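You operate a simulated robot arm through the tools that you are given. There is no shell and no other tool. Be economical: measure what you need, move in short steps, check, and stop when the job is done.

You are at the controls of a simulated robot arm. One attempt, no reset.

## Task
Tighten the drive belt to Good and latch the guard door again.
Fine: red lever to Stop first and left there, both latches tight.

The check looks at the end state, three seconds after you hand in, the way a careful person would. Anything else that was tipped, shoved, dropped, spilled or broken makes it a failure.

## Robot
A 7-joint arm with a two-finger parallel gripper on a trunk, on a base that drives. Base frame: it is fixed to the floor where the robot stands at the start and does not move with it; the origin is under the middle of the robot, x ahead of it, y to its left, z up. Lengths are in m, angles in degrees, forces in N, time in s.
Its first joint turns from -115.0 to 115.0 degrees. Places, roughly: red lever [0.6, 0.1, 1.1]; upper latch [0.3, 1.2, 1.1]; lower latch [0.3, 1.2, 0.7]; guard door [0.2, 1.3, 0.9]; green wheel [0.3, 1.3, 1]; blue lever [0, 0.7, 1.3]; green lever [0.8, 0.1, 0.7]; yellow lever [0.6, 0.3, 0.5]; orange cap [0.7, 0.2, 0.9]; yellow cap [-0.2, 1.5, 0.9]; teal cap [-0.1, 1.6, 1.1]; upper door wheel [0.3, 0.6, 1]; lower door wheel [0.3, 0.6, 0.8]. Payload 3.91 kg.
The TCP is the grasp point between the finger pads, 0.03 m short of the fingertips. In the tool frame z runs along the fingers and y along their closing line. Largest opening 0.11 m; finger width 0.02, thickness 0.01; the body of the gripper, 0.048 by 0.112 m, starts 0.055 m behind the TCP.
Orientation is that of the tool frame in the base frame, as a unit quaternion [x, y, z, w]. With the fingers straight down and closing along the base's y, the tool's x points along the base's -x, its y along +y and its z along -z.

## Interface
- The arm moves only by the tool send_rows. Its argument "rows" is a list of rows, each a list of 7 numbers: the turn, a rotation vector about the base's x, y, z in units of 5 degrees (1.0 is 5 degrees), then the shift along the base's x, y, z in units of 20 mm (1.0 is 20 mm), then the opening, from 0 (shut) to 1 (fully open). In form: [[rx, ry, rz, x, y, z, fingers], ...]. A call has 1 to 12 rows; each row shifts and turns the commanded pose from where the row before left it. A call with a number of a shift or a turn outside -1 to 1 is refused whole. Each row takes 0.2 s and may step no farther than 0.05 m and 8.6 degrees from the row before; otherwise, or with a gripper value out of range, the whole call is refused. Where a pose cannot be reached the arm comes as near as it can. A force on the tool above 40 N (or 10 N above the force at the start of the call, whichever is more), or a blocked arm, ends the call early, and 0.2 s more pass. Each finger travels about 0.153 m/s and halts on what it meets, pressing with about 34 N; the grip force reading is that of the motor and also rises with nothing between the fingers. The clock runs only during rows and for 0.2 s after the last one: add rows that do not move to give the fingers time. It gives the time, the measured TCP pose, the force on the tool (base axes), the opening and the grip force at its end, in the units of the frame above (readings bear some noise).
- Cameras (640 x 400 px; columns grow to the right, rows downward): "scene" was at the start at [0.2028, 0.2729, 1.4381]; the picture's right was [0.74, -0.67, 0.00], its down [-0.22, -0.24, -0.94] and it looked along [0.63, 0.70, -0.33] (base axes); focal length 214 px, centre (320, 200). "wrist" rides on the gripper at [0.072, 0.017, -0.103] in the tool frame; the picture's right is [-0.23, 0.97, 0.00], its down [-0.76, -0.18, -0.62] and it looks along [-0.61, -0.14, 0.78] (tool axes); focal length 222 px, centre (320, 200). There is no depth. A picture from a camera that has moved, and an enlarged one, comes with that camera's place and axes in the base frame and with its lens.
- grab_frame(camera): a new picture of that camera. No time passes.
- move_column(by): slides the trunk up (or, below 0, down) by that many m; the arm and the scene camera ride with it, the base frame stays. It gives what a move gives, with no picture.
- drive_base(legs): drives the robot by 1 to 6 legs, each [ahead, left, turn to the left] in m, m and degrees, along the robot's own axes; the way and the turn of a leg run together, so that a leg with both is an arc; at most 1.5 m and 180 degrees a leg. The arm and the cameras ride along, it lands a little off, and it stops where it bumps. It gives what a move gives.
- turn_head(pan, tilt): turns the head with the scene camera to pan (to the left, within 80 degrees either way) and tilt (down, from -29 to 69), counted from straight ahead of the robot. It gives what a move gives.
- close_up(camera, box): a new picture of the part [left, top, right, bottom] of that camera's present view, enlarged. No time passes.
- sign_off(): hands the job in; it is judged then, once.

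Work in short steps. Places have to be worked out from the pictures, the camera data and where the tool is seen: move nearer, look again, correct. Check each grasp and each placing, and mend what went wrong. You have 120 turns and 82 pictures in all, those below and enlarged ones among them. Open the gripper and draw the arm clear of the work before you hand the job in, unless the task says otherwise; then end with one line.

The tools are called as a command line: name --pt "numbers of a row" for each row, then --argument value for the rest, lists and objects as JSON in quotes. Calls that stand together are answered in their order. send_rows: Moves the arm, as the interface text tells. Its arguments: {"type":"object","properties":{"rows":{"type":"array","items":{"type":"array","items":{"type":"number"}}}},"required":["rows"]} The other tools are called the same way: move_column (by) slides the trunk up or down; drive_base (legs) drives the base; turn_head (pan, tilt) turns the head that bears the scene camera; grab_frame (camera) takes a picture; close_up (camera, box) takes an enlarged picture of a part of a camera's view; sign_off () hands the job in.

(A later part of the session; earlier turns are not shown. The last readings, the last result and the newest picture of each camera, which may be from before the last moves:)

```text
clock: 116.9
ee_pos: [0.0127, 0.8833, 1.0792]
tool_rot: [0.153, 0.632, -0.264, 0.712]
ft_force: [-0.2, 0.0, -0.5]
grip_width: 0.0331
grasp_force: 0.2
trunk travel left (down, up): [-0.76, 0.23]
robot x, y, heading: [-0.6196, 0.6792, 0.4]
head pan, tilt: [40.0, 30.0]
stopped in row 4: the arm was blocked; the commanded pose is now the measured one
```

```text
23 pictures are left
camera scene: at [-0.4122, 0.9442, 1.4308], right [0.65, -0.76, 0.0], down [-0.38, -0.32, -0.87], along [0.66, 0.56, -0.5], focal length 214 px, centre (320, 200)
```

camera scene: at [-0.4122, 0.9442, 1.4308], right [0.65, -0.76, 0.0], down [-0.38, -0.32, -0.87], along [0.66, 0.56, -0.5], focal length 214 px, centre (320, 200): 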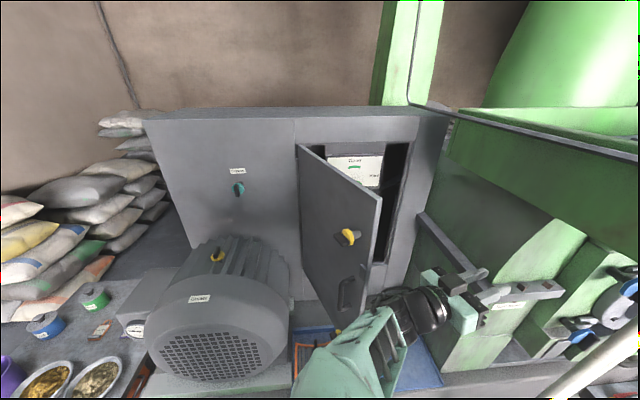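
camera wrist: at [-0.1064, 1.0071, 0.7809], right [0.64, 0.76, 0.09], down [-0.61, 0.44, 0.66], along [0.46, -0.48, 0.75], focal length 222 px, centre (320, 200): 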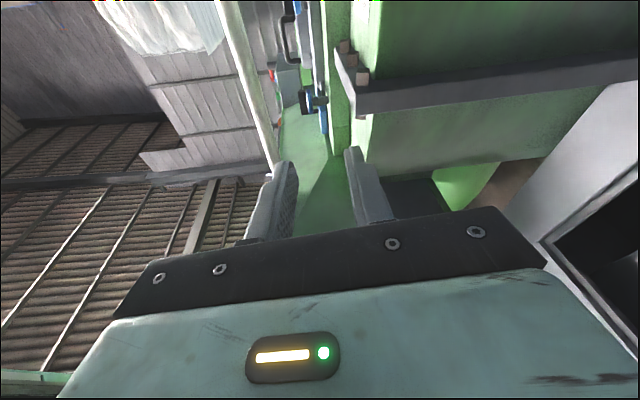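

The hand drifted to machine right during the yaw. I move it away from the wall (left and outward) with smaller yaw steps.

send_rows --pt "0 0 0 -0.5 0.3 0 0.3" --pt "0 0 0 -0.5 0.3 0 0.3" --pt "0 0 0 -0.5 0.3 0 0.3" --pt "0 0 0.4 -0.3 0 0 0.3" --pt "0 0 0.4 -0.3 0 0 0.3" --pt "0 0 0.4 -0.3 0 0 0.3" --pt "0 0 0.4 0 0 0 0.3" --pt "0 0 0.4 0 0 0 0.3" --pt "0 0 0.4 0 0 0 0.3"

```text
clock: 118.2
ee_pos: [0.016, 0.8437, 1.0841]
tool_rot: [0.188, 0.633, -0.281, 0.697]
ft_force: [0.8, 0.5, 0.4]
grip_width: 0.0332
grasp_force: 0.1
trunk travel left (down, up): [-0.76, 0.23]
robot x, y, heading: [-0.6209, 0.6782, 0.3]
head pan, tilt: [40.0, 30.0]
stopped in row 6: the arm was blocked; the commanded pose is now the measured one
```

The arm is not following. I look down at the elbow to see what blocks it.

turn_head --pan 25 --tilt 60

grab_frame --camera "scene"

```text
clock: 119.2
ee_pos: [0.0155, 0.8424, 1.085]
tool_rot: [0.186, 0.633, -0.281, 0.697]
ft_force: [0.1, 0.5, -0.7]
grip_width: 0.0329
grasp_force: 0.0
trunk travel left (down, up): [-0.76, 0.23]
robot x, y, heading: [-0.6185, 0.6816, 0.5]
head pan, tilt: [25.0, 60.0]
```

```text
22 pictures are left
camera scene: at [-0.4208, 0.9141, 1.3887], right [0.43, -0.9, 0.0], down [-0.78, -0.37, -0.5], along [0.45, 0.22, -0.87], focal length 214 px, centre (320, 200)
```

scene: 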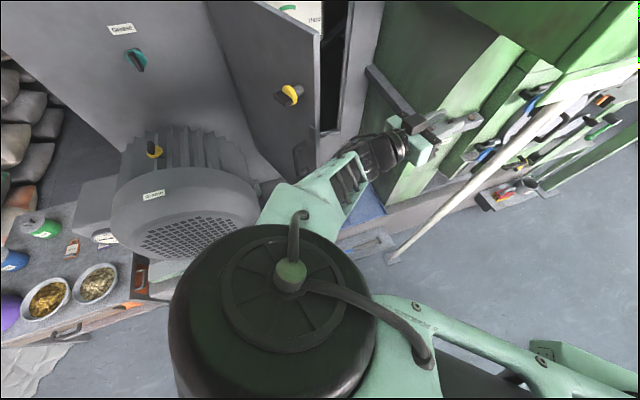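

The elbow has folded up beneath the head. I drive the base back along the machine normal so that the arm can stretch out again.

drive_base --legs '[[-0.2, -0.12, 0]]'

send_rows --pt "0 0 0 0.6 0.7 0 0.3" --pt "0 0 0 0.6 0.7 0 0.3" --pt "0 0 0 0.6 0.7 0 0.3" --pt "0 0 0 0.6 0.7 0 0.3" --pt "0 0 0.5 0.2 0.7 0 0.3" --pt "0 0 0.5 0.2 0.7 0 0.3" --pt "0 0 0.5 0.2 0.7 0 0.3" --pt "0 0 0.5 0.2 0.7 0 0.3"

```text
clock: 120.9
ee_pos: [-0.1806, 0.7192, 1.0854]
tool_rot: [0.188, 0.633, -0.282, 0.696]
ft_force: [-0.2, 0.4, -0.3]
grip_width: 0.033
grasp_force: 0.2
trunk travel left (down, up): [-0.76, 0.23]
robot x, y, heading: [-0.8184, 0.5575, 0.2]
head pan, tilt: [25.0, 60.0]
```

```text
clock: 122.7
ee_pos: [-0.1167, 0.8315, 1.0847]
tool_rot: [0.131, 0.647, -0.218, 0.718]
ft_force: [-0.2, 0.2, 0.1]
grip_width: 0.033
grasp_force: 0.1
trunk travel left (down, up): [-0.76, 0.23]
robot x, y, heading: [-0.8199, 0.559, 0.5]
head pan, tilt: [25.0, 60.0]
```

The arm follows exactly again. I continue yawing left while stretching.

send_rows --pt "0 0 0.9 0.1 0.4 0 0.3" --pt "0 0 0.9 0.1 0.4 0 0.3" --pt "0 0 0.9 0.1 0.4 0 0.3" --pt "0 0 0.9 0.1 0.4 0 0.3" --pt "0 0 0.9 0.1 0.4 0 0.3" --pt "0 0 0.9 0.1 0.4 0 0.3" --pt "0 0 0.9 0.1 0.4 0 0.3" --pt "0 0 0.9 0.1 0.4 0 0.3" --pt "0 0 0.9 0.1 0.4 0 0.3" --pt "0 0 0.9 0.1 0.4 0 0.3" --pt "0 0 0.9 0.1 0.4 0 0.3" --pt "0 0 0.9 0.1 0.4 0 0.3"

turn_head --pan 40 --tilt 30

grab_frame --camera "scene"

```text
clock: 125.3
ee_pos: [-0.0937, 0.9278, 1.0856]
tool_rot: [-0.177, 0.634, 0.13, 0.741]
ft_force: [-0.1, 0.8, -0.5]
grip_width: 0.0329
grasp_force: 0.1
trunk travel left (down, up): [-0.76, 0.23]
robot x, y, heading: [-0.8152, 0.5574, 0.5]
head pan, tilt: [25.0, 60.0]
```

```text
clock: 126.3
ee_pos: [-0.0931, 0.9278, 1.0832]
tool_rot: [-0.176, 0.636, 0.13, 0.74]
ft_force: [-0.1, -0.4, -0.8]
grip_width: 0.0327
grasp_force: 0.1
trunk travel left (down, up): [-0.76, 0.23]
robot x, y, heading: [-0.8167, 0.5592, 0.3]
head pan, tilt: [40.0, 30.0]
```

```text
21 pictures are left
camera scene: at [-0.6082, 0.8221, 1.4307], right [0.65, -0.76, 0.0], down [-0.38, -0.32, -0.87], along [0.66, 0.56, -0.5], focal length 214 px, centre (320, 200)
```

scene: 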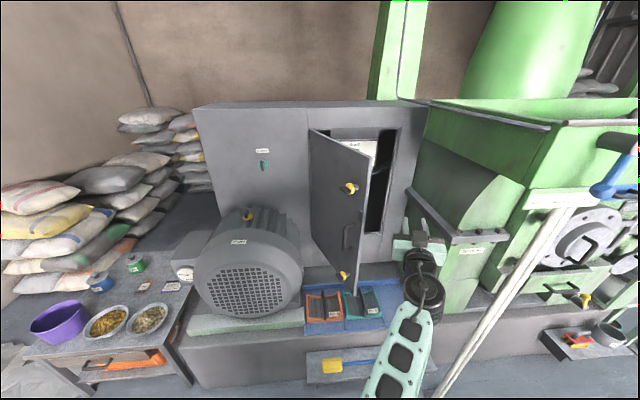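

Good posture again, and the interior is now visible. I drive ahead toward the opening and look inside with both cameras.

drive_base --legs '[[0.2, 0.1, 0]]'

grab_frame --camera "wrist"

close_up --camera "scene" --box '[280, 90, 480, 260]'

```text
clock: 128.0
ee_pos: [0.103, 1.0254, 1.0836]
tool_rot: [-0.176, 0.636, 0.13, 0.74]
ft_force: [-0.1, -0.1, 0.0]
grip_width: 0.0327
grasp_force: 0.0
trunk travel left (down, up): [-0.76, 0.23]
robot x, y, heading: [-0.624, 0.6591, 0.1]
head pan, tilt: [40.0, 30.0]
```

```text
20 pictures are left
camera wrist: at [0.0159, 0.9953, 0.9981], right [-0.44, 0.89, 0.13], down [-0.6, -0.4, 0.69], along [0.66, 0.22, 0.71], focal length 222 px, centre (320, 200)
```

wrist: 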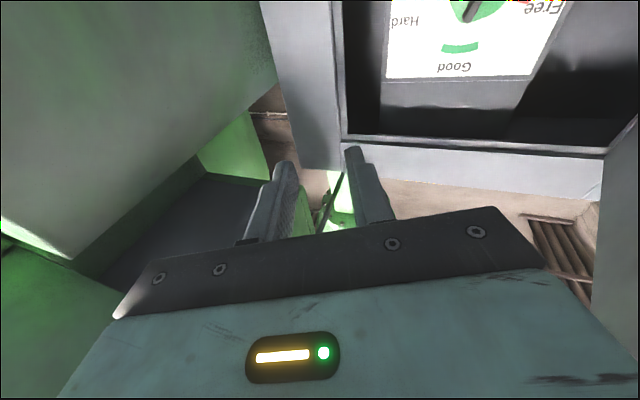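

```text
2.35 times, centred on (380, 175) of scene
camera zoom: at [-0.4106, 0.9212, 1.4308], right [0.64, -0.76, 0.0], down [-0.38, -0.32, -0.87], along [0.66, 0.56, -0.5], focal length 505 px, centre (179, 259)
```

zoom: 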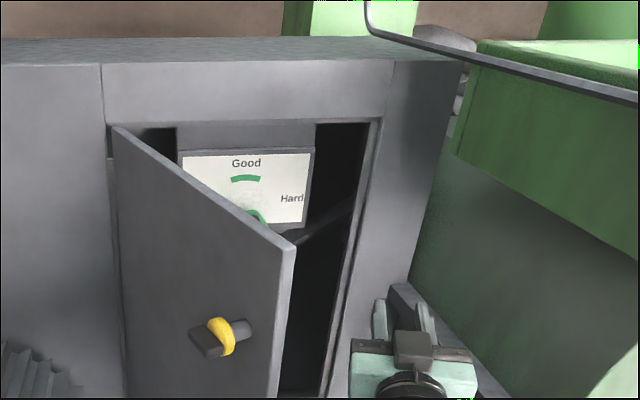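

There is a dial "Free – Good – Hard" behind the green wheel. I lower the trunk 0.13 m to see it fully with the wrist camera.

move_column --by -0.13

close_up --camera "wrist" --box '[300, 0, 620, 200]'

```text
clock: 129.6
ee_pos: [0.1038, 1.0258, 0.9527]
tool_rot: [-0.176, 0.636, 0.13, 0.74]
ft_force: [0.0, 0.5, 0.3]
grip_width: 0.0331
grasp_force: 0.2
trunk travel left (down, up): [-0.63, 0.36]
robot x, y, heading: [-0.6175, 0.6603, -0.0]
head pan, tilt: [40.0, 30.0]
```

```text
2.00 times, centred on (460, 100) of wrist
camera zoom: at [0.0158, 0.9954, 0.8683], right [-0.44, 0.89, 0.13], down [-0.6, -0.4, 0.69], along [0.66, 0.22, 0.71], focal length 444 px, centre (40, 400)
```

zoom: 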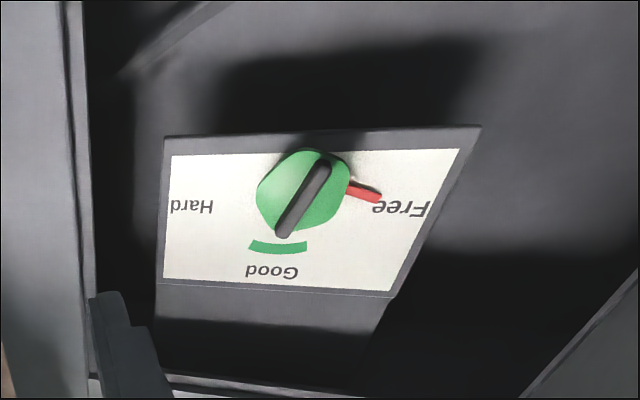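

Red pointer points to Free (left); Good is straight up, so the wheel must turn ~85° clockwise. Wheel bar centre ≈ (0.267, 1.343, 1.047), bar leaning 17° clockwise from vertical. I move closer, raise, square up the hand, then roll it the long way round (−163°) so I can turn clockwise.

drive_base --legs '[[0.07, 0.08, 0]]'

move_column --by 0.095

send_rows --pt "0 0 0 -0.7 0.7 0 0.6" --pt "0 0 0 -0.7 0.7 0 0.6" --pt "-0.43 0.6 0.7 -0.7 0.7 0 0.6" --pt "-0.43 0.6 0.7 -0.7 0.7 0 0.6" --pt "-0.81 -0.58 0 0 0 0 0.6" --pt "-0.81 -0.58 0 0 0 0 0.6" --pt "-0.81 -0.58 0 0 0 0 0.6" --pt "-0.81 -0.58 0 0 0 0 0.6" --pt "-0.81 -0.58 0 0 0 0 0.6" --pt "-0.81 -0.58 0 0 0 0 0.6"

send_rows --pt "-0.81 -0.58 0 0 0 0 0.6" --pt "-0.81 -0.58 0 0 0 0 0.6" --pt "-0.81 -0.58 0 0 0 0 0.6" --pt "-0.81 -0.58 0 0 0 0 0.6" --pt "-0.81 -0.58 0 0 0 0 0.6" --pt "-0.81 -0.58 0 0 0 0 0.6" --pt "-0.81 -0.58 0 0 0 0 0.6" --pt "-0.81 -0.58 0 0 0 0 0.6" --pt "-0.81 -0.58 0 0 0 0 0.6" --pt "-0.81 -0.58 0 0 0 0 0.6" --pt "-0.81 -0.58 0 0 0 0 0.6" --pt "-0.81 -0.58 0 0 0 0 0.6"

send_rows --pt "-0.81 -0.58 0 0 0 0 0.6" --pt "-0.81 -0.58 0 0 0 0 0.6" --pt "-0.81 -0.58 0 0 0 0 0.6" --pt "-0.81 -0.58 0 0 0 0 0.6" --pt "-0.81 -0.58 0 0 0 0 0.6" --pt "-0.81 -0.58 0 0 0 0 0.6" --pt "-0.81 -0.58 0 0 0 0 0.6" --pt "-0.81 -0.58 0 0 0 0 0.6" --pt "-0.81 -0.58 0 0 0 0 0.6" --pt "-0.81 -0.58 0 0 0 0 0.6" --pt "-0.81 -0.58 0 0 0 0 0.6" --pt "-0.81 -0.58 0 0 0 0 0.6"

grab_frame --camera "wrist"

```text
clock: 130.7
ee_pos: [0.1736, 1.1069, 0.9545]
tool_rot: [-0.176, 0.636, 0.13, 0.74]
ft_force: [0.2, 0.4, -0.4]
grip_width: 0.0328
grasp_force: 0.1
trunk travel left (down, up): [-0.63, 0.36]
robot x, y, heading: [-0.5487, 0.7443, -0.1]
head pan, tilt: [40.0, 30.0]
```

```text
clock: 132.0
ee_pos: [0.1735, 1.1075, 1.0487]
tool_rot: [-0.175, 0.637, 0.13, 0.74]
ft_force: [1.1, -0.1, 0.6]
grip_width: 0.0332
grasp_force: 0.2
trunk travel left (down, up): [-0.725, 0.265]
robot x, y, heading: [-0.5515, 0.7408, 0.4]
head pan, tilt: [40.0, 30.0]
```

```text
clock: 134.2
ee_pos: [0.1474, 1.1372, 1.0459]
tool_rot: [-0.384, 0.582, -0.046, 0.715]
ft_force: [0.1, 0.0, 0.7]
grip_width: 0.0659
grasp_force: 0.1
trunk travel left (down, up): [-0.725, 0.265]
robot x, y, heading: [-0.5508, 0.7419, 0.2]
head pan, tilt: [40.0, 30.0]
```

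```text
clock: 136.8
ee_pos: [0.1417, 1.1446, 1.0575]
tool_rot: [-0.615, 0.299, -0.376, 0.625]
ft_force: [0.4, 1.0, 0.4]
grip_width: 0.066
grasp_force: 0.0
trunk travel left (down, up): [-0.725, 0.265]
robot x, y, heading: [-0.5477, 0.7378, 0.3]
head pan, tilt: [40.0, 30.0]
```

```text
clock: 139.4
ee_pos: [0.1339, 1.1497, 1.0543]
tool_rot: [0.693, 0.069, 0.618, -0.365]
ft_force: [0.7, 0.7, 0.7]
grip_width: 0.066
grasp_force: 0.1
trunk travel left (down, up): [-0.725, 0.265]
robot x, y, heading: [-0.5484, 0.7393, 0.2]
head pan, tilt: [40.0, 30.0]
```

```text
17 pictures are left
camera wrist: at [0.0773, 1.0504, 1.1102], right [0.48, -0.62, -0.62], down [-0.77, 0.03, -0.63], along [0.41, 0.78, -0.47], focal length 222 px, centre (320, 200)
```

wrist: 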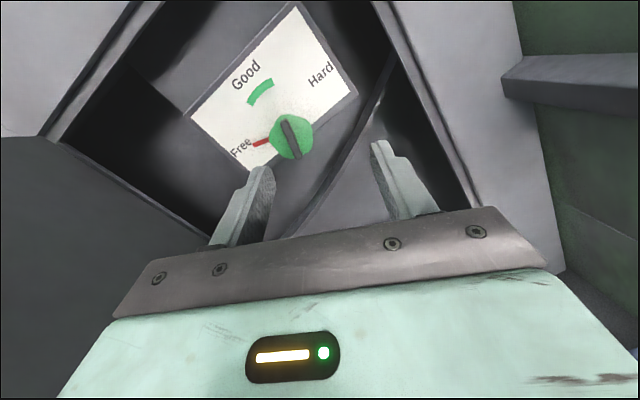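

Excellent view of the wheel from here: centre ≈ (0.2665, 1.338, 1.038), bar leaning ~20°, matching my finger direction. I go to a pre-position ~10 cm short on its axis.

send_rows --pt "0.6 0.4 0 0.39 0.93 -0.115 0.5" --pt "0 0 0 0.39 0.93 -0.115 0.5" --pt "0 0 0 0.39 0.93 -0.115 0.5" --pt "0 0 0 0.39 0.93 -0.115 0.5" --pt "0 0 0 0.39 0.93 -0.115 0.5" --pt "0 0 0 0.39 0.93 -0.115 0.5"

grab_frame --camera "wrist"

```text
clock: 140.8
ee_pos: [0.3459, 1.1245, 1.0471]
tool_rot: [0.689, -0.001, 0.639, -0.342]
ft_force: [-0.3, -0.1, 0.3]
grip_width: 0.0549
grasp_force: 0.1
trunk travel left (down, up): [-0.725, 0.265]
robot x, y, heading: [-0.449, 0.7221, -8.1]
head pan, tilt: [40.0, 30.0]
```

```text
16 pictures are left
camera wrist: at [0.2757, 1.0314, 1.0993], right [0.38, -0.65, -0.66], down [-0.77, 0.18, -0.62], along [0.52, 0.74, -0.43], focal length 222 px, centre (320, 200)
```

wrist: 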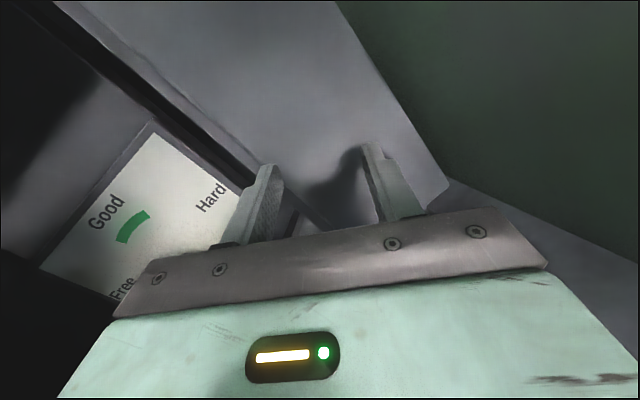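

The base itself was shifted during that move (to (−0.45, 0.72), −8°), so some part of the arm pushed against something. I look at the scene.

grab_frame --camera "scene"

```text
15 pictures are left
camera scene: at [-0.2072, 0.9423, 1.3984], right [0.53, -0.85, -0.01], down [-0.42, -0.26, -0.87], along [0.73, 0.46, -0.5], focal length 214 px, centre (320, 200)
```

scene: 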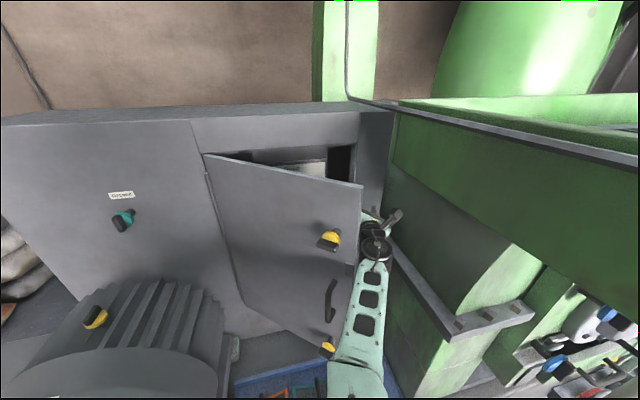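

The forearm rubs along the door's free edge. I back the base out along the forearm's direction.

drive_base --legs '[[-0.12, -0.085, 0]]'

grab_frame --camera "scene"

```text
clock: 141.6
ee_pos: [0.3475, 1.121, 1.0465]
tool_rot: [0.689, -0.005, 0.642, -0.335]
ft_force: [-0.2, 0.7, 0.2]
grip_width: 0.0549
grasp_force: 0.0
trunk travel left (down, up): [-0.725, 0.265]
robot x, y, heading: [-0.4555, 0.7174, -8.3]
head pan, tilt: [40.0, 30.0]
stopped in leg 1: the robot was blocked; the commanded pose is now the measured one
```

```text
14 pictures are left
camera scene: at [-0.21, 0.9485, 1.3955], right [0.53, -0.85, 0.0], down [-0.42, -0.26, -0.87], along [0.73, 0.46, -0.5], focal length 214 px, centre (320, 200)
```

scene: 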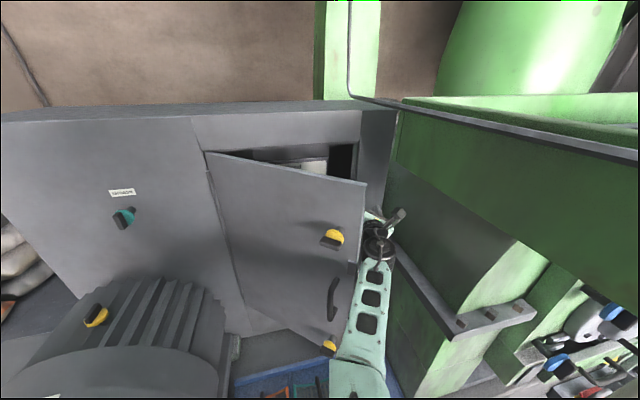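

The base is blocked going back. I look along the upper arm for the contact.

turn_head --pan 5 --tilt 55

grab_frame --camera "scene"

```text
clock: 142.6
ee_pos: [0.3485, 1.1204, 1.0463]
tool_rot: [0.69, -0.005, 0.641, -0.337]
ft_force: [0.1, -0.9, -0.2]
grip_width: 0.0552
grasp_force: 0.1
trunk travel left (down, up): [-0.725, 0.265]
robot x, y, heading: [-0.4539, 0.7191, -7.9]
head pan, tilt: [5.0, 55.0]
```

```text
13 pictures are left
camera scene: at [-0.2145, 0.8963, 1.36], right [-0.05, -1.0, 0.0], down [-0.82, 0.04, -0.57], along [0.57, -0.03, -0.82], focal length 214 px, centre (320, 200)
```

scene: 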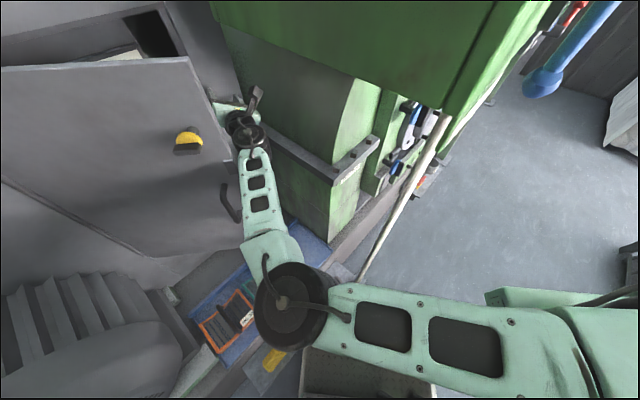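

The forearm (bearing ≈16°) lies between the door's edge and the wall bracket. I retreat along the forearm's own line instead.

drive_base --legs '[[-0.1, -0.04, 0]]'

```text
clock: 143.7
ee_pos: [0.2425, 1.1, 1.0455]
tool_rot: [0.69, -0.003, 0.641, -0.337]
ft_force: [0.0, -0.4, 0.0]
grip_width: 0.0549
grasp_force: 0.1
trunk travel left (down, up): [-0.725, 0.265]
robot x, y, heading: [-0.5571, 0.6948, -8.1]
head pan, tilt: [5.0, 55.0]
```

Free now. The door has swung back to roughly 40° and the forearm comes in too flat. I keep this arm posture rigid and re-pose the base: retreat 12 cm, then arc so that the hand points at ≈50° with the tool still inside the door's edge.

drive_base --legs '[[-0.097, -0.07, 0], [0.223, -0.318, 22]]'

turn_head --pan 25 --tilt 30

grab_frame --camera "scene"

grab_frame --camera "wrist"

```text
clock: 147.0
ee_pos: [0.1639, 1.0164, 1.0463]
tool_rot: [0.677, 0.131, 0.563, -0.455]
ft_force: [0.3, 0.0, -1.0]
grip_width: 0.0549
grasp_force: 0.1
trunk travel left (down, up): [-0.725, 0.265]
robot x, y, heading: [-0.4203, 0.3386, 14.4]
head pan, tilt: [5.0, 55.0]
```

```text
clock: 147.9
ee_pos: [0.1634, 1.0163, 1.045]
tool_rot: [0.677, 0.13, 0.563, -0.455]
ft_force: [-0.1, 0.4, 0.2]
grip_width: 0.0549
grasp_force: 0.1
trunk travel left (down, up): [-0.725, 0.265]
robot x, y, heading: [-0.4277, 0.3381, 14.3]
head pan, tilt: [25.0, 30.0]
```

```text
12 pictures are left
camera scene: at [-0.2682, 0.6276, 1.3957], right [0.63, -0.77, 0.0], down [-0.39, -0.32, -0.87], along [0.67, 0.55, -0.5], focal length 214 px, centre (320, 200)
```

scene: 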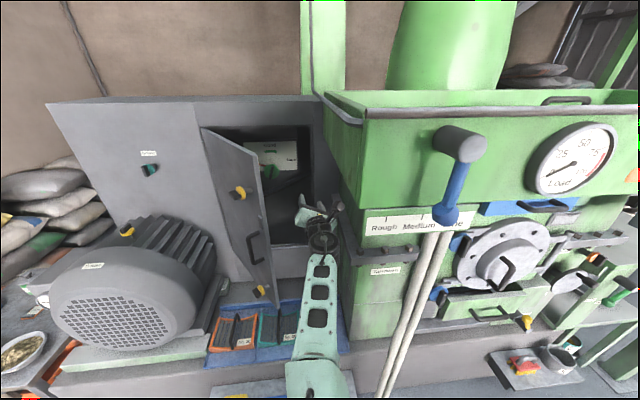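

```text
11 pictures are left
camera wrist: at [0.133, 0.9043, 1.0973], right [0.6, -0.46, -0.66], down [-0.78, -0.12, -0.62], along [0.2, 0.88, -0.43], focal length 222 px, centre (320, 200)
```

wrist: 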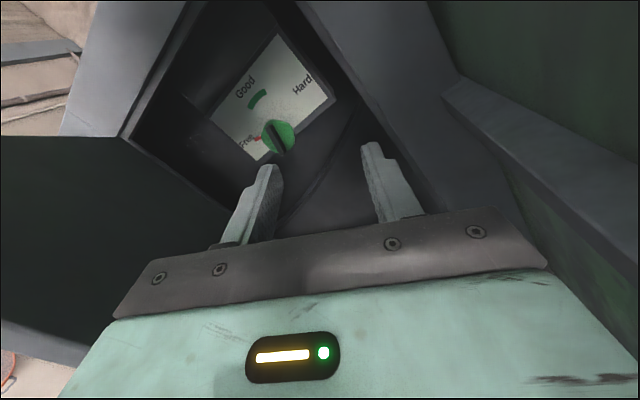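

The door is well open and the hand now has a straight line to the wheel; re-triangulated centre (0.266, 1.337, 1.039). I bring the hand to 9 cm short of it with the base, keeping the arm rigid, and correct the roll.

drive_base --legs '[[0.083, 0.217, 0]]'

send_rows --pt "-0.45 -0.53 -0.03 0 0 0 0.5" --pt "-0.45 -0.53 -0.03 0 0 0 0.5"

grab_frame --camera "wrist"

```text
clock: 149.6
ee_pos: [0.1894, 1.2433, 1.0464]
tool_rot: [0.677, 0.132, 0.563, -0.455]
ft_force: [-0.2, 0.4, -0.3]
grip_width: 0.0551
grasp_force: 0.2
trunk travel left (down, up): [-0.725, 0.265]
robot x, y, heading: [-0.3958, 0.5667, 14.3]
head pan, tilt: [25.0, 30.0]
```

```text
clock: 150.2
ee_pos: [0.1908, 1.2434, 1.0461]
tool_rot: [0.668, 0.172, 0.589, -0.421]
ft_force: [-0.1, 0.1, 0.6]
grip_width: 0.055
grasp_force: 0.1
trunk travel left (down, up): [-0.725, 0.265]
robot x, y, heading: [-0.3981, 0.5649, 14.3]
head pan, tilt: [25.0, 30.0]
```

```text
10 pictures are left
camera wrist: at [0.153, 1.1356, 1.1029], right [0.65, -0.51, -0.56], down [-0.72, -0.17, -0.68], along [0.25, 0.84, -0.48], focal length 222 px, centre (320, 200)
```

wrist: 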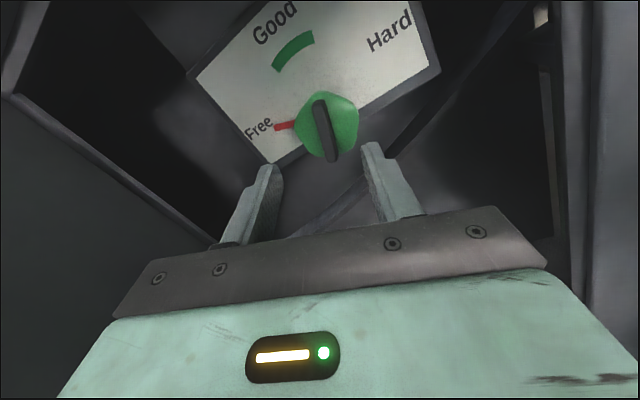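

Aligned. I advance the last 9 cm along the tool axis and close on the bar.

send_rows --pt "0 0 0 0.56 0.7 -0.09 0.5" --pt "0 0 0 0.56 0.7 -0.09 0.5" --pt "0 0 0 0.56 0.7 -0.09 0.5" --pt "0 0 0 0.56 0.7 -0.09 0.5" --pt "0 0 0 0.4 0.5 -0.06 0.5" --pt "0 0 0 0 0 0 0.05" --pt "0 0 0 0 0 0 0.05" --pt "0 0 0 0 0 0 0.05"

grab_frame --camera "wrist"

```text
clock: 151.5
ee_pos: [0.2414, 1.3078, 1.0354]
tool_rot: [0.669, 0.172, 0.589, -0.42]
ft_force: [-10.5, 1.5, 6.5]
grip_width: 0.0137
grasp_force: 7.6
trunk travel left (down, up): [-0.725, 0.265]
robot x, y, heading: [-0.3991, 0.5626, 14.5]
head pan, tilt: [25.0, 30.0]
stopped in row 6: the force on the tool passed its limit (the readings are from after the stop); the commanded pose is now the measured one
```

```text
9 pictures are left
camera wrist: at [0.2049, 1.2008, 1.0926], right [0.65, -0.51, -0.56], down [-0.72, -0.17, -0.68], along [0.25, 0.84, -0.48], focal length 222 px, centre (320, 200)
```

wrist: 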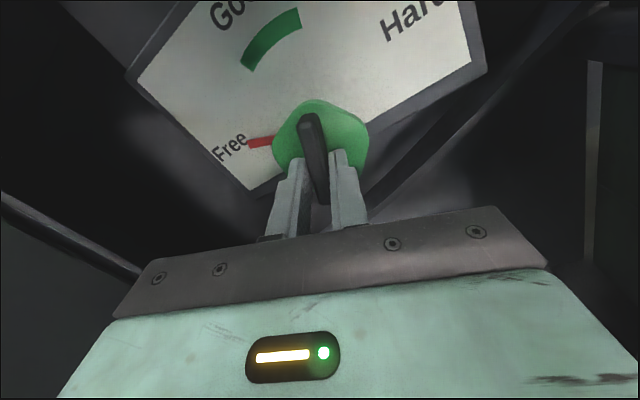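

The bar is held. I turn it clockwise 30° first.

send_rows --pt "0 0 0 0 0 0 0.05" --pt "0.707 0.707 0 0 0 0 0.05" --pt "0.707 0.707 0 0 0 0 0.05" --pt "0.707 0.707 0 0 0 0 0.05" --pt "0.707 0.707 0 0 0 0 0.05" --pt "0.707 0.707 0 0 0 0 0.05" --pt "0.707 0.707 0 0 0 0 0.05"

send_rows --pt "0.707 0.707 0 0 0 0 0.05" --pt "0.707 0.707 0 0 0 0 0.05" --pt "0.707 0.707 0 0 0 0 0.05" --pt "0.707 0.707 0 0 0 0 0.05" --pt "0.707 0.707 0 0 0 0 0.05" --pt "0.707 0.707 0 0 0 0 0.05"

grab_frame --camera "wrist"

```text
clock: 152.8
ee_pos: [0.2399, 1.309, 1.036]
tool_rot: [0.68, 0.035, 0.511, -0.525]
ft_force: [-6.3, 0.6, 2.5]
grip_width: 0.0132
grasp_force: 45.0
trunk travel left (down, up): [-0.725, 0.265]
robot x, y, heading: [-0.395, 0.5654, 14.6]
head pan, tilt: [25.0, 30.0]
stopped in row 6: the force on the tool passed its limit (the readings are from after the stop); the commanded pose is now the measured one
```

```text
clock: 154.2
ee_pos: [0.2401, 1.3122, 1.0373]
tool_rot: [0.655, -0.154, 0.375, -0.638]
ft_force: [-9.2, 26.2, 19.2]
grip_width: 0.0131
grasp_force: 45.1
trunk travel left (down, up): [-0.725, 0.265]
robot x, y, heading: [-0.3944, 0.5666, 14.3]
head pan, tilt: [25.0, 30.0]
```

```text
8 pictures are left
camera wrist: at [0.2209, 1.1854, 1.0327], right [0.12, 0.02, -0.99], down [-0.99, 0.09, -0.11], along [0.09, 1.0, 0.03], focal length 222 px, centre (320, 200)
```

wrist: 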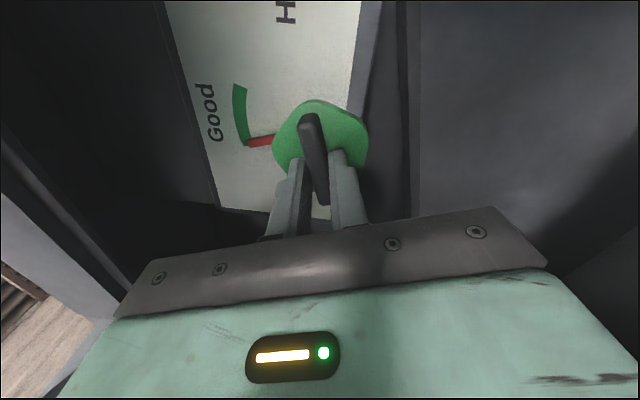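

The pointer follows one-to-one and stands at the near edge of the Good arc. I add 20° and look.

send_rows --pt "0.707 0.707 0 0 -0.05 -0.03 0.05" --pt "0.707 0.707 0 0 -0.05 -0.03 0.05" --pt "0.707 0.707 0 0 0 0 0.05" --pt "0.707 0.707 0 0 0 0 0.05"

close_up --camera "wrist" --box '[160, 0, 400, 200]'

```text
clock: 155.2
ee_pos: [0.2389, 1.3086, 1.0376]
tool_rot: [-0.612, 0.277, -0.271, 0.69]
ft_force: [-12.0, 24.3, 28.6]
grip_width: 0.013
grasp_force: 45.4
trunk travel left (down, up): [-0.725, 0.265]
robot x, y, heading: [-0.3935, 0.5662, 14.2]
head pan, tilt: [25.0, 30.0]
```

```text
2.00 times, centred on (280, 100) of wrist
camera zoom: at [0.2161, 1.1871, 1.0077], right [-0.13, 0.26, -0.96], down [-0.98, 0.09, 0.15], along [0.13, 0.96, 0.25], focal length 444 px, centre (400, 400)
```

zoom: 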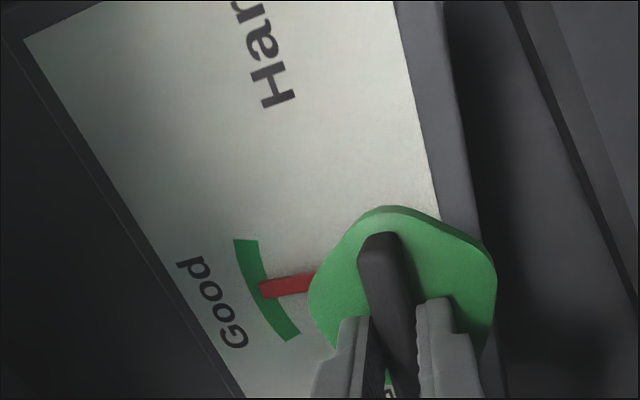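

The pointer is in the middle of Good. I release, draw straight back and verify.

send_rows --pt "0 0 0 0 0 0 0.45" --pt "0 0 0 0 0 0 0.45" --pt "0 0 0 -0.55 -0.7 0.05 0.45" --pt "0 0 0 -0.55 -0.7 0.05 0.45" --pt "0 0 0 -0.55 -0.7 0.05 0.45" --pt "0 0 0 -0.55 -0.7 0.05 0.45"

close_up --camera "wrist" --box '[160, 0, 400, 200]'

```text
clock: 156.7
ee_pos: [0.1975, 1.2519, 1.037]
tool_rot: [-0.613, 0.278, -0.271, 0.688]
ft_force: [0.3, -0.5, -0.2]
grip_width: 0.0493
grasp_force: 0.0
trunk travel left (down, up): [-0.725, 0.265]
robot x, y, heading: [-0.4018, 0.5613, 14.6]
head pan, tilt: [25.0, 30.0]
```

```text
2.00 times, centred on (280, 100) of wrist
camera zoom: at [0.1747, 1.1302, 1.0071], right [-0.13, 0.26, -0.96], down [-0.98, 0.09, 0.16], along [0.13, 0.96, 0.24], focal length 444 px, centre (400, 400)
```

zoom: 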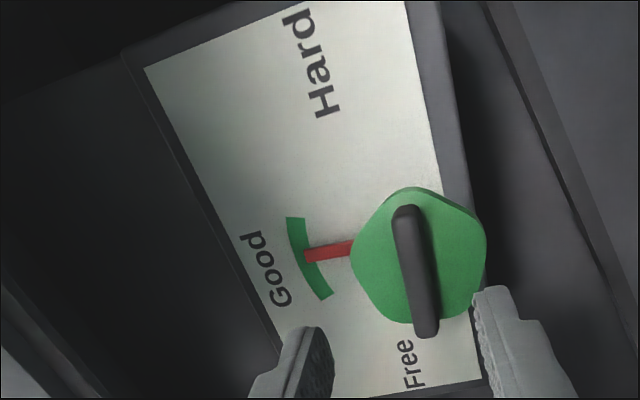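

The belt reads Good and stays. I back the base out the way it came, then further out, shut the fingers, and look at the door.

drive_base --legs '[[-0.083, -0.2, 0], [-0.216, -0.127, 0]]'

send_rows --pt "0 0 0 0 0 0 0" --pt "0 0 0 0 0 0 0"

grab_frame --camera "scene"

```text
clock: 159.5
ee_pos: [0.0526, 0.9288, 1.0364]
tool_rot: [-0.614, 0.277, -0.271, 0.688]
ft_force: [0.1, -0.3, -0.3]
grip_width: 0.0494
grasp_force: 0.0
trunk travel left (down, up): [-0.725, 0.265]
robot x, y, heading: [-0.5426, 0.2393, 14.3]
head pan, tilt: [25.0, 30.0]
stopped in leg 2: the robot was blocked; the commanded pose is now the measured one
```

```text
clock: 160.1
ee_pos: [0.0535, 0.9282, 1.0374]
tool_rot: [-0.613, 0.278, -0.27, 0.688]
ft_force: [-0.2, 0.0, 0.0]
grip_width: 0.0001
grasp_force: 34.0
trunk travel left (down, up): [-0.725, 0.265]
robot x, y, heading: [-0.5424, 0.2397, 14.5]
head pan, tilt: [25.0, 30.0]
```

```text
5 pictures are left
camera scene: at [-0.3882, 0.5318, 1.3958], right [0.64, -0.77, 0.0], down [-0.39, -0.32, -0.87], along [0.67, 0.55, -0.5], focal length 214 px, centre (320, 200)
```

scene: 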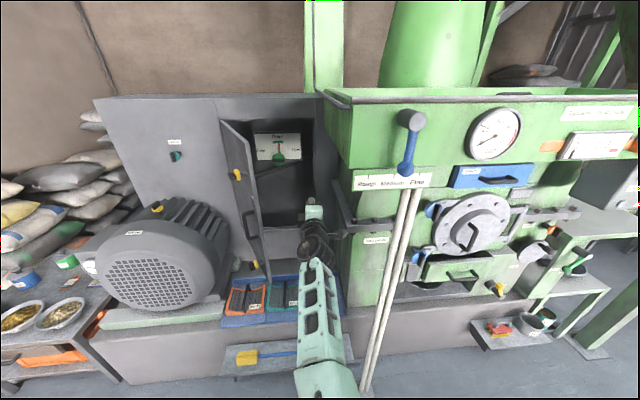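

The door stands ~66° open, its edge at about (−0.07, 1.09). I swing the shut fingers around to the outer (left) side of the door with a small base arc.

drive_base --legs '[[-0.077, 0.042, 12]]'

```text
clock: 160.8
ee_pos: [0.0441, 0.9368, 1.0363]
tool_rot: [-0.615, 0.276, -0.269, 0.688]
ft_force: [0.2, 0.7, -0.7]
grip_width: 0.0
grasp_force: 34.1
trunk travel left (down, up): [-0.725, 0.265]
robot x, y, heading: [-0.5427, 0.2443, 15.4]
head pan, tilt: [25.0, 30.0]
stopped in leg 1: the robot was blocked; the commanded pose is now the measured one
```

Something wall-like is behind the robot, so I cannot back out further. I retract the arm itself by ~8 cm instead.

send_rows --pt "0 0 0 -0.5 -0.5 0 0" --pt "0 0 0 -0.5 -0.5 0 0" --pt "0 0 0 -0.5 -0.5 0 0" --pt "0 0 0 -0.5 -0.5 0 0" --pt "0 0 0 -0.5 -0.5 0 0" --pt "0 0 0 -0.5 -0.5 0 0"

```text
clock: 162.2
ee_pos: [-0.0093, 0.8726, 1.0367]
tool_rot: [-0.613, 0.279, -0.271, 0.688]
ft_force: [-0.2, 0.1, -0.2]
grip_width: 0.0
grasp_force: 34.1
trunk travel left (down, up): [-0.725, 0.265]
robot x, y, heading: [-0.5446, 0.2473, 14.9]
head pan, tilt: [25.0, 30.0]
```

Now I strafe left past the door's edge, then go in on the outer side of the door.

drive_base --legs '[[-0.125, 0.217, 0]]'

drive_base --legs '[[0.095, 0.06, 0]]'

grab_frame --camera "scene"

```text
clock: 164.0
ee_pos: [-0.1901, 1.0522, 1.0357]
tool_rot: [-0.614, 0.277, -0.271, 0.687]
ft_force: [0.0, 0.0, 0.6]
grip_width: 0.0
grasp_force: 33.9
trunk travel left (down, up): [-0.725, 0.265]
robot x, y, heading: [-0.7214, 0.422, 15.2]
head pan, tilt: [25.0, 30.0]
```

```text
clock: 165.2
ee_pos: [-0.1108, 1.1326, 1.0346]
tool_rot: [-0.614, 0.278, -0.272, 0.687]
ft_force: [0.0, -0.5, 0.1]
grip_width: 0.0
grasp_force: 33.9
trunk travel left (down, up): [-0.725, 0.265]
robot x, y, heading: [-0.6459, 0.4979, 15.1]
head pan, tilt: [25.0, 30.0]
```

```text
4 pictures are left
camera scene: at [-0.4957, 0.7944, 1.3958], right [0.64, -0.77, 0.0], down [-0.38, -0.32, -0.87], along [0.66, 0.56, -0.5], focal length 214 px, centre (320, 200)
```

scene: 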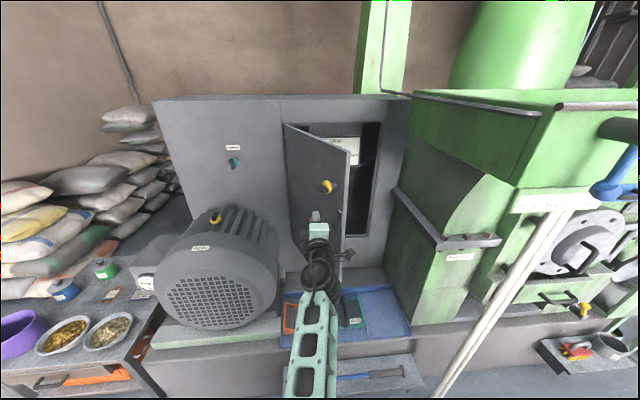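

The shut fingers sit against the outer face of the door. I push it closed along its arc with base moves.

drive_base --legs '[[0.105, -0.063, 0], [0.081, -0.027, 0], [0.079, 0.005, 0]]'

```text
clock: 167.8
ee_pos: [0.1654, 1.1204, 1.036]
tool_rot: [-0.614, 0.278, -0.272, 0.687]
ft_force: [0.2, -0.9, 0.3]
grip_width: 0.0002
grasp_force: 33.8
trunk travel left (down, up): [-0.725, 0.265]
robot x, y, heading: [-0.3667, 0.4938, 15.4]
head pan, tilt: [25.0, 30.0]
```

No load yet. I continue pushing straight in toward the frame until I feel contact.

drive_base --legs '[[0.06, 0.031, 0], [0.06, 0.031, 0]]'

```text
clock: 169.4
ee_pos: [0.2657, 1.2114, 1.0359]
tool_rot: [-0.614, 0.278, -0.271, 0.687]
ft_force: [0.4, 0.5, -0.2]
grip_width: 0.0
grasp_force: 34.1
trunk travel left (down, up): [-0.725, 0.265]
robot x, y, heading: [-0.27, 0.5794, 15.1]
head pan, tilt: [25.0, 30.0]
```

Still no load with the tip at the expected door plane. I push the last centimetres with the arm.

send_rows --pt "0 0 0 0.25 0.25 0 0" --pt "0 0 0 0.25 0.25 0 0" --pt "0 0 0 0.25 0.25 0 0" --pt "0 0 0 0.25 0.25 0 0"

grab_frame --camera "wrist"

```text
clock: 170.0
ee_pos: [0.272, 1.2182, 1.0351]
tool_rot: [-0.613, 0.279, -0.272, 0.688]
ft_force: [-15.9, -22.8, 3.2]
grip_width: 0.0001
grasp_force: 34.3
trunk travel left (down, up): [-0.725, 0.265]
robot x, y, heading: [-0.2689, 0.5787, 15.2]
head pan, tilt: [25.0, 30.0]
stopped in row 2: the force on the tool passed its limit (the readings are from after the stop); the commanded pose is now the measured one
```

```text
3 pictures are left
camera wrist: at [0.2482, 1.0963, 1.0057], right [-0.13, 0.26, -0.96], down [-0.98, 0.1, 0.16], along [0.13, 0.96, 0.24], focal length 222 px, centre (320, 200)
```

wrist: 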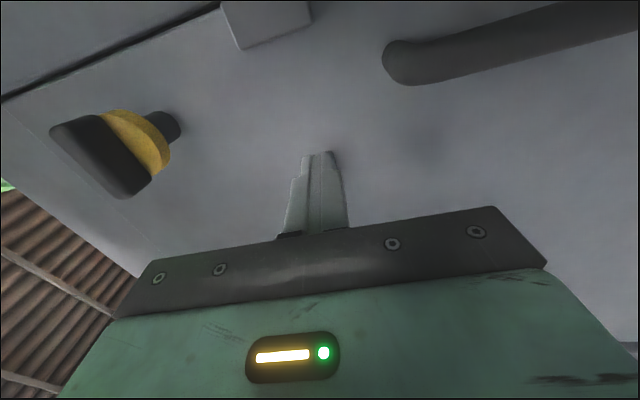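

The door is closed against its frame (28 N), latch at its original place. I back off and re-pose the base to heading ≈ −5° so the hand points at ~30°, raise the trunk to the upper latch height and open the fingers.

drive_base --legs '[[-0.037, -0.021, 0], [-0.22, 0.161, -20]]'

move_column --by 0.096

send_rows --pt "0 0 0 0 0 0 0.5" --pt "0 0 0 0 0 0 0.5"

```text
clock: 172.4
ee_pos: [0.1967, 1.1063, 1.0337]
tool_rot: [-0.556, 0.381, -0.387, 0.629]
ft_force: [0.1, 0.4, 0.3]
grip_width: 0.0
grasp_force: 34.0
trunk travel left (down, up): [-0.725, 0.265]
robot x, y, heading: [-0.5312, 0.6917, -4.9]
head pan, tilt: [25.0, 30.0]
```

```text
clock: 173.7
ee_pos: [0.1962, 1.1055, 1.1297]
tool_rot: [-0.556, 0.381, -0.386, 0.63]
ft_force: [0.1, 0.3, -0.2]
grip_width: 0.0002
grasp_force: 33.7
trunk travel left (down, up): [-0.821, 0.169]
robot x, y, heading: [-0.5297, 0.6922, -5.0]
head pan, tilt: [25.0, 30.0]
```

```text
clock: 174.3
ee_pos: [0.1968, 1.1067, 1.129]
tool_rot: [-0.555, 0.381, -0.387, 0.63]
ft_force: [0.2, 0.5, -0.1]
grip_width: 0.0551
grasp_force: 0.1
trunk travel left (down, up): [-0.821, 0.169]
robot x, y, heading: [-0.5306, 0.6925, -4.9]
head pan, tilt: [25.0, 30.0]
```

Position is precise. I yaw the hand 10° left and go to the grip position on the horizontal bar of the upper latch.

send_rows --pt "0 0 1 0.4 0.5 -0.1 0.5" --pt "0 0 1 0.4 0.5 -0.1 0.5" --pt "0 0 0 0.5 0.6 -0.05 0.5"

```text
clock: 175.1
ee_pos: [0.224, 1.1351, 1.1221]
tool_rot: [-0.588, 0.331, -0.332, 0.66]
ft_force: [-0.6, -0.3, 0.4]
grip_width: 0.0549
grasp_force: 0.1
trunk travel left (down, up): [-0.821, 0.169]
robot x, y, heading: [-0.5315, 0.6915, -4.9]
head pan, tilt: [25.0, 30.0]
```

I advance along the tool axis and close on the bar, then check with a picture.

send_rows --pt "0 0 0 0.7 0.37 0.1 0.5" --pt "0 0 0 0.7 0.37 0.1 0.5" --pt "0 0 0 0.7 0.37 0.1 0.5" --pt "0 0 0 0.2 0.1 0 0.5" --pt "0 0 0 0 0 0 0.05" --pt "0 0 0 0 0 0 0.05" --pt "0 0 0 0 0 0 0.05"

```text
clock: 176.7
ee_pos: [0.2697, 1.163, 1.1275]
tool_rot: [-0.587, 0.331, -0.331, 0.66]
ft_force: [-1.6, -0.5, -7.2]
grip_width: 0.0127
grasp_force: 45.2
trunk travel left (down, up): [-0.821, 0.169]
robot x, y, heading: [-0.5314, 0.691, -5.0]
head pan, tilt: [25.0, 30.0]
```

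The bar is held (13 mm). I turn it clockwise 90° back to vertical, plus a little to seat it.

send_rows --pt "0.707 0.707 0 0.01 -0.01 0.03 0.05" --pt "0.707 0.707 0 0.01 -0.01 0.03 0.05" --pt "0.707 0.707 0 0.01 -0.01 0.03 0.05" --pt "0.707 0.707 0 0.01 -0.01 0.03 0.05" --pt "0.707 0.707 0 0.01 -0.01 0.03 0.05" --pt "0.707 0.707 0 0.01 -0.01 0.03 0.05" --pt "0.707 0.707 0 0.01 -0.01 0.03 0.05" --pt "0.707 0.707 0 0.01 -0.01 0.03 0.05" --pt "0.707 0.707 0 0.01 -0.01 0.03 0.05"

send_rows --pt "0.707 0.707 0 0 0 0.03 0.05" --pt "0.707 0.707 0 0 0 0.03 0.05" --pt "0.707 0.707 0 0 0 0.03 0.05" --pt "0.707 0.707 0 0 0 0.03 0.05" --pt "0.707 0.707 0 0 0 0.03 0.05" --pt "0.707 0.707 0 0 0 0.02 0.05" --pt "0.707 0.707 0 0 0 0.02 0.05" --pt "0.707 0.707 0 0 0 0 0.05" --pt "0.707 0.707 0 0 0 0 0.05" --pt "0.707 0.707 0 0 0 0 0.05"

```text
clock: 178.7
ee_pos: [0.2701, 1.1598, 1.1372]
tool_rot: [-0.454, 0.573, -0.058, 0.68]
ft_force: [0.6, 4.7, 6.1]
grip_width: 0.0129
grasp_force: 45.0
trunk travel left (down, up): [-0.821, 0.169]
robot x, y, heading: [-0.5347, 0.6924, -4.9]
head pan, tilt: [25.0, 30.0]
```

```text
clock: 180.9
ee_pos: [0.2758, 1.1543, 1.1417]
tool_rot: [-0.224, 0.739, 0.252, 0.583]
ft_force: [22.1, -21.6, 14.9]
grip_width: 0.015
grasp_force: 44.3
trunk travel left (down, up): [-0.821, 0.169]
robot x, y, heading: [-0.5325, 0.6886, -5.0]
head pan, tilt: [25.0, 30.0]
```

End stop felt at vertical. I release, back off, roll back to vertical-closing and lower the trunk for the lower latch.

send_rows --pt "0 0 0 0 0 0 0.5" --pt "0 0 0 0 0 0 0.5" --pt "0 0 0 -0.7 -0.6 0.1 0.5" --pt "0 0 0 -0.7 -0.6 0.1 0.5" --pt "0 0 0 -0.7 -0.6 0.1 0.5" --pt "0 0 0 -0.7 -0.6 0 0.5" --pt "-0.707 -0.707 0 0 0 0 0.5" --pt "-0.707 -0.707 0 0 0 0 0.5" --pt "-0.707 -0.707 0 0 0 0 0.5" --pt "-0.707 -0.707 0 0 0 0 0.5" --pt "-0.707 -0.707 0 0 0 0 0.5" --pt "-0.707 -0.707 0 0 0 0 0.5"

send_rows --pt "-0.707 -0.707 0 0 0 0 0.5" --pt "-0.707 -0.707 0 0 0 0 0.5" --pt "-0.707 -0.707 0 0 0 0 0.5" --pt "-0.707 -0.707 0 0 0 0 0.5" --pt "-0.707 -0.707 0 0 0 0 0.5" --pt "-0.707 -0.707 0 0 0 0 0.5" --pt "-0.707 -0.707 0 0 0 0 0.5" --pt "-0.707 -0.707 0 0 0 0 0.5" --pt "-0.707 -0.707 0 0 0 0 0.5" --pt "-0.707 -0.707 0 0 0 0 0.5" --pt "-0.707 -0.707 0 0 0 0 0.5" --pt "-0.707 -0.707 0 0 0 0 0.5"

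move_column --by -0.39

```text
clock: 183.5
ee_pos: [0.2146, 1.1128, 1.1466]
tool_rot: [-0.372, 0.654, 0.069, 0.655]
ft_force: [0.6, 0.2, 1.3]
grip_width: 0.0553
grasp_force: 0.1
trunk travel left (down, up): [-0.821, 0.169]
robot x, y, heading: [-0.5336, 0.6895, -4.8]
head pan, tilt: [25.0, 30.0]
```

```text
clock: 186.1
ee_pos: [0.2139, 1.1117, 1.1468]
tool_rot: [-0.577, 0.359, -0.303, 0.668]
ft_force: [0.0, -0.3, -0.7]
grip_width: 0.055
grasp_force: 0.1
trunk travel left (down, up): [-0.821, 0.169]
robot x, y, heading: [-0.5325, 0.6904, -5.1]
head pan, tilt: [25.0, 30.0]
```

```text
clock: 189.8
ee_pos: [0.2132, 1.1127, 0.7556]
tool_rot: [-0.576, 0.361, -0.303, 0.668]
ft_force: [0.2, 0.2, -0.3]
grip_width: 0.0549
grasp_force: 0.1
trunk travel left (down, up): [-0.431, 0.559]
robot x, y, heading: [-0.5294, 0.692, -5.0]
head pan, tilt: [25.0, 30.0]
```

I correct the roll, move to the lower bar and grip it.

send_rows --pt "-0.6 -0.6 0 0.5 0.55 -0.6 0.5" --pt "0 0 0 0.5 0.55 -0.55 0.5" --pt "0 0 0 0 0 0 0.5"

grab_frame --camera "wrist"

```text
clock: 190.7
ee_pos: [0.235, 1.1334, 0.7326]
tool_rot: [-0.586, 0.336, -0.327, 0.661]
ft_force: [0.6, 1.4, -0.4]
grip_width: 0.0551
grasp_force: 0.1
trunk travel left (down, up): [-0.431, 0.559]
robot x, y, heading: [-0.5322, 0.6902, -5.2]
head pan, tilt: [25.0, 30.0]
```

```text
2 pictures are left
camera wrist: at [0.1898, 1.0192, 0.7036], right [-0.09, 0.29, -0.95], down [-0.95, 0.26, 0.17], along [0.3, 0.92, 0.25], focal length 222 px, centre (320, 200)
```

wrist: 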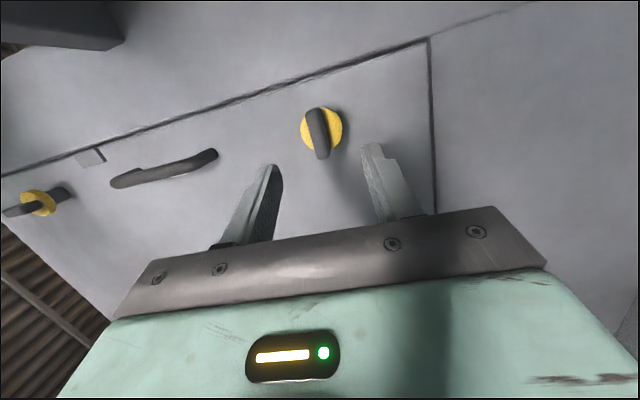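

The upper latch is vertical (closed), the door is flush; the lower bar is centred between my fingers. I advance and grip.

send_rows --pt "0 0 0 0.6 0.43 0.07 0.5" --pt "0 0 0 0.6 0.43 0.07 0.5" --pt "0 0 0 0.55 0.45 0.06 0.5" --pt "0 0 0 0 0 0 0.05" --pt "0 0 0 0 0 0 0.05" --pt "0 0 0 0 0 0 0.05"

```text
clock: 192.1
ee_pos: [0.2692, 1.1621, 0.7386]
tool_rot: [-0.585, 0.334, -0.327, 0.663]
ft_force: [1.6, 1.9, 6.4]
grip_width: 0.0128
grasp_force: 45.0
trunk travel left (down, up): [-0.431, 0.559]
robot x, y, heading: [-0.5339, 0.6903, -4.7]
head pan, tilt: [25.0, 30.0]
```

Gripped exactly as on the upper one. I turn it clockwise to its stop.

send_rows --pt "0.707 0.707 0 0.01 -0.01 0.03 0.05" --pt "0.707 0.707 0 0.01 -0.01 0.03 0.05" --pt "0.707 0.707 0 0.01 -0.01 0.03 0.05" --pt "0.707 0.707 0 0.01 -0.01 0.03 0.05" --pt "0.707 0.707 0 0.01 -0.01 0.03 0.05" --pt "0.707 0.707 0 0.01 -0.01 0.03 0.05" --pt "0.707 0.707 0 0.01 -0.01 0.03 0.05" --pt "0.707 0.707 0 0.01 -0.01 0.03 0.05" --pt "0.707 0.707 0 0.01 -0.01 0.03 0.05"

send_rows --pt "0.707 0.707 0 0 0 0.03 0.05" --pt "0.707 0.707 0 0 0 0.03 0.05" --pt "0.707 0.707 0 0 0 0.03 0.05" --pt "0.707 0.707 0 0 0 0.03 0.05" --pt "0.707 0.707 0 0 0 0.03 0.05" --pt "0.707 0.707 0 0 0 0.02 0.05" --pt "0.707 0.707 0 0 0 0.02 0.05" --pt "0.707 0.707 0 0 0 0 0.05" --pt "0.707 0.707 0 0 0 0 0.05" --pt "0.707 0.707 0 0 0 0 0.05"

```text
clock: 194.1
ee_pos: [0.2692, 1.1596, 0.7473]
tool_rot: [-0.451, 0.575, -0.052, 0.681]
ft_force: [-11.0, 11.2, 24.9]
grip_width: 0.0132
grasp_force: 45.1
trunk travel left (down, up): [-0.431, 0.559]
robot x, y, heading: [-0.5327, 0.6938, -4.9]
head pan, tilt: [25.0, 30.0]
```

```text
clock: 196.2
ee_pos: [0.275, 1.1537, 0.7508]
tool_rot: [-0.219, 0.739, 0.258, 0.583]
ft_force: [16.5, -25.0, 23.0]
grip_width: 0.0151
grasp_force: 45.3
trunk travel left (down, up): [-0.431, 0.559]
robot x, y, heading: [-0.5318, 0.6953, -4.9]
head pan, tilt: [25.0, 30.0]
```

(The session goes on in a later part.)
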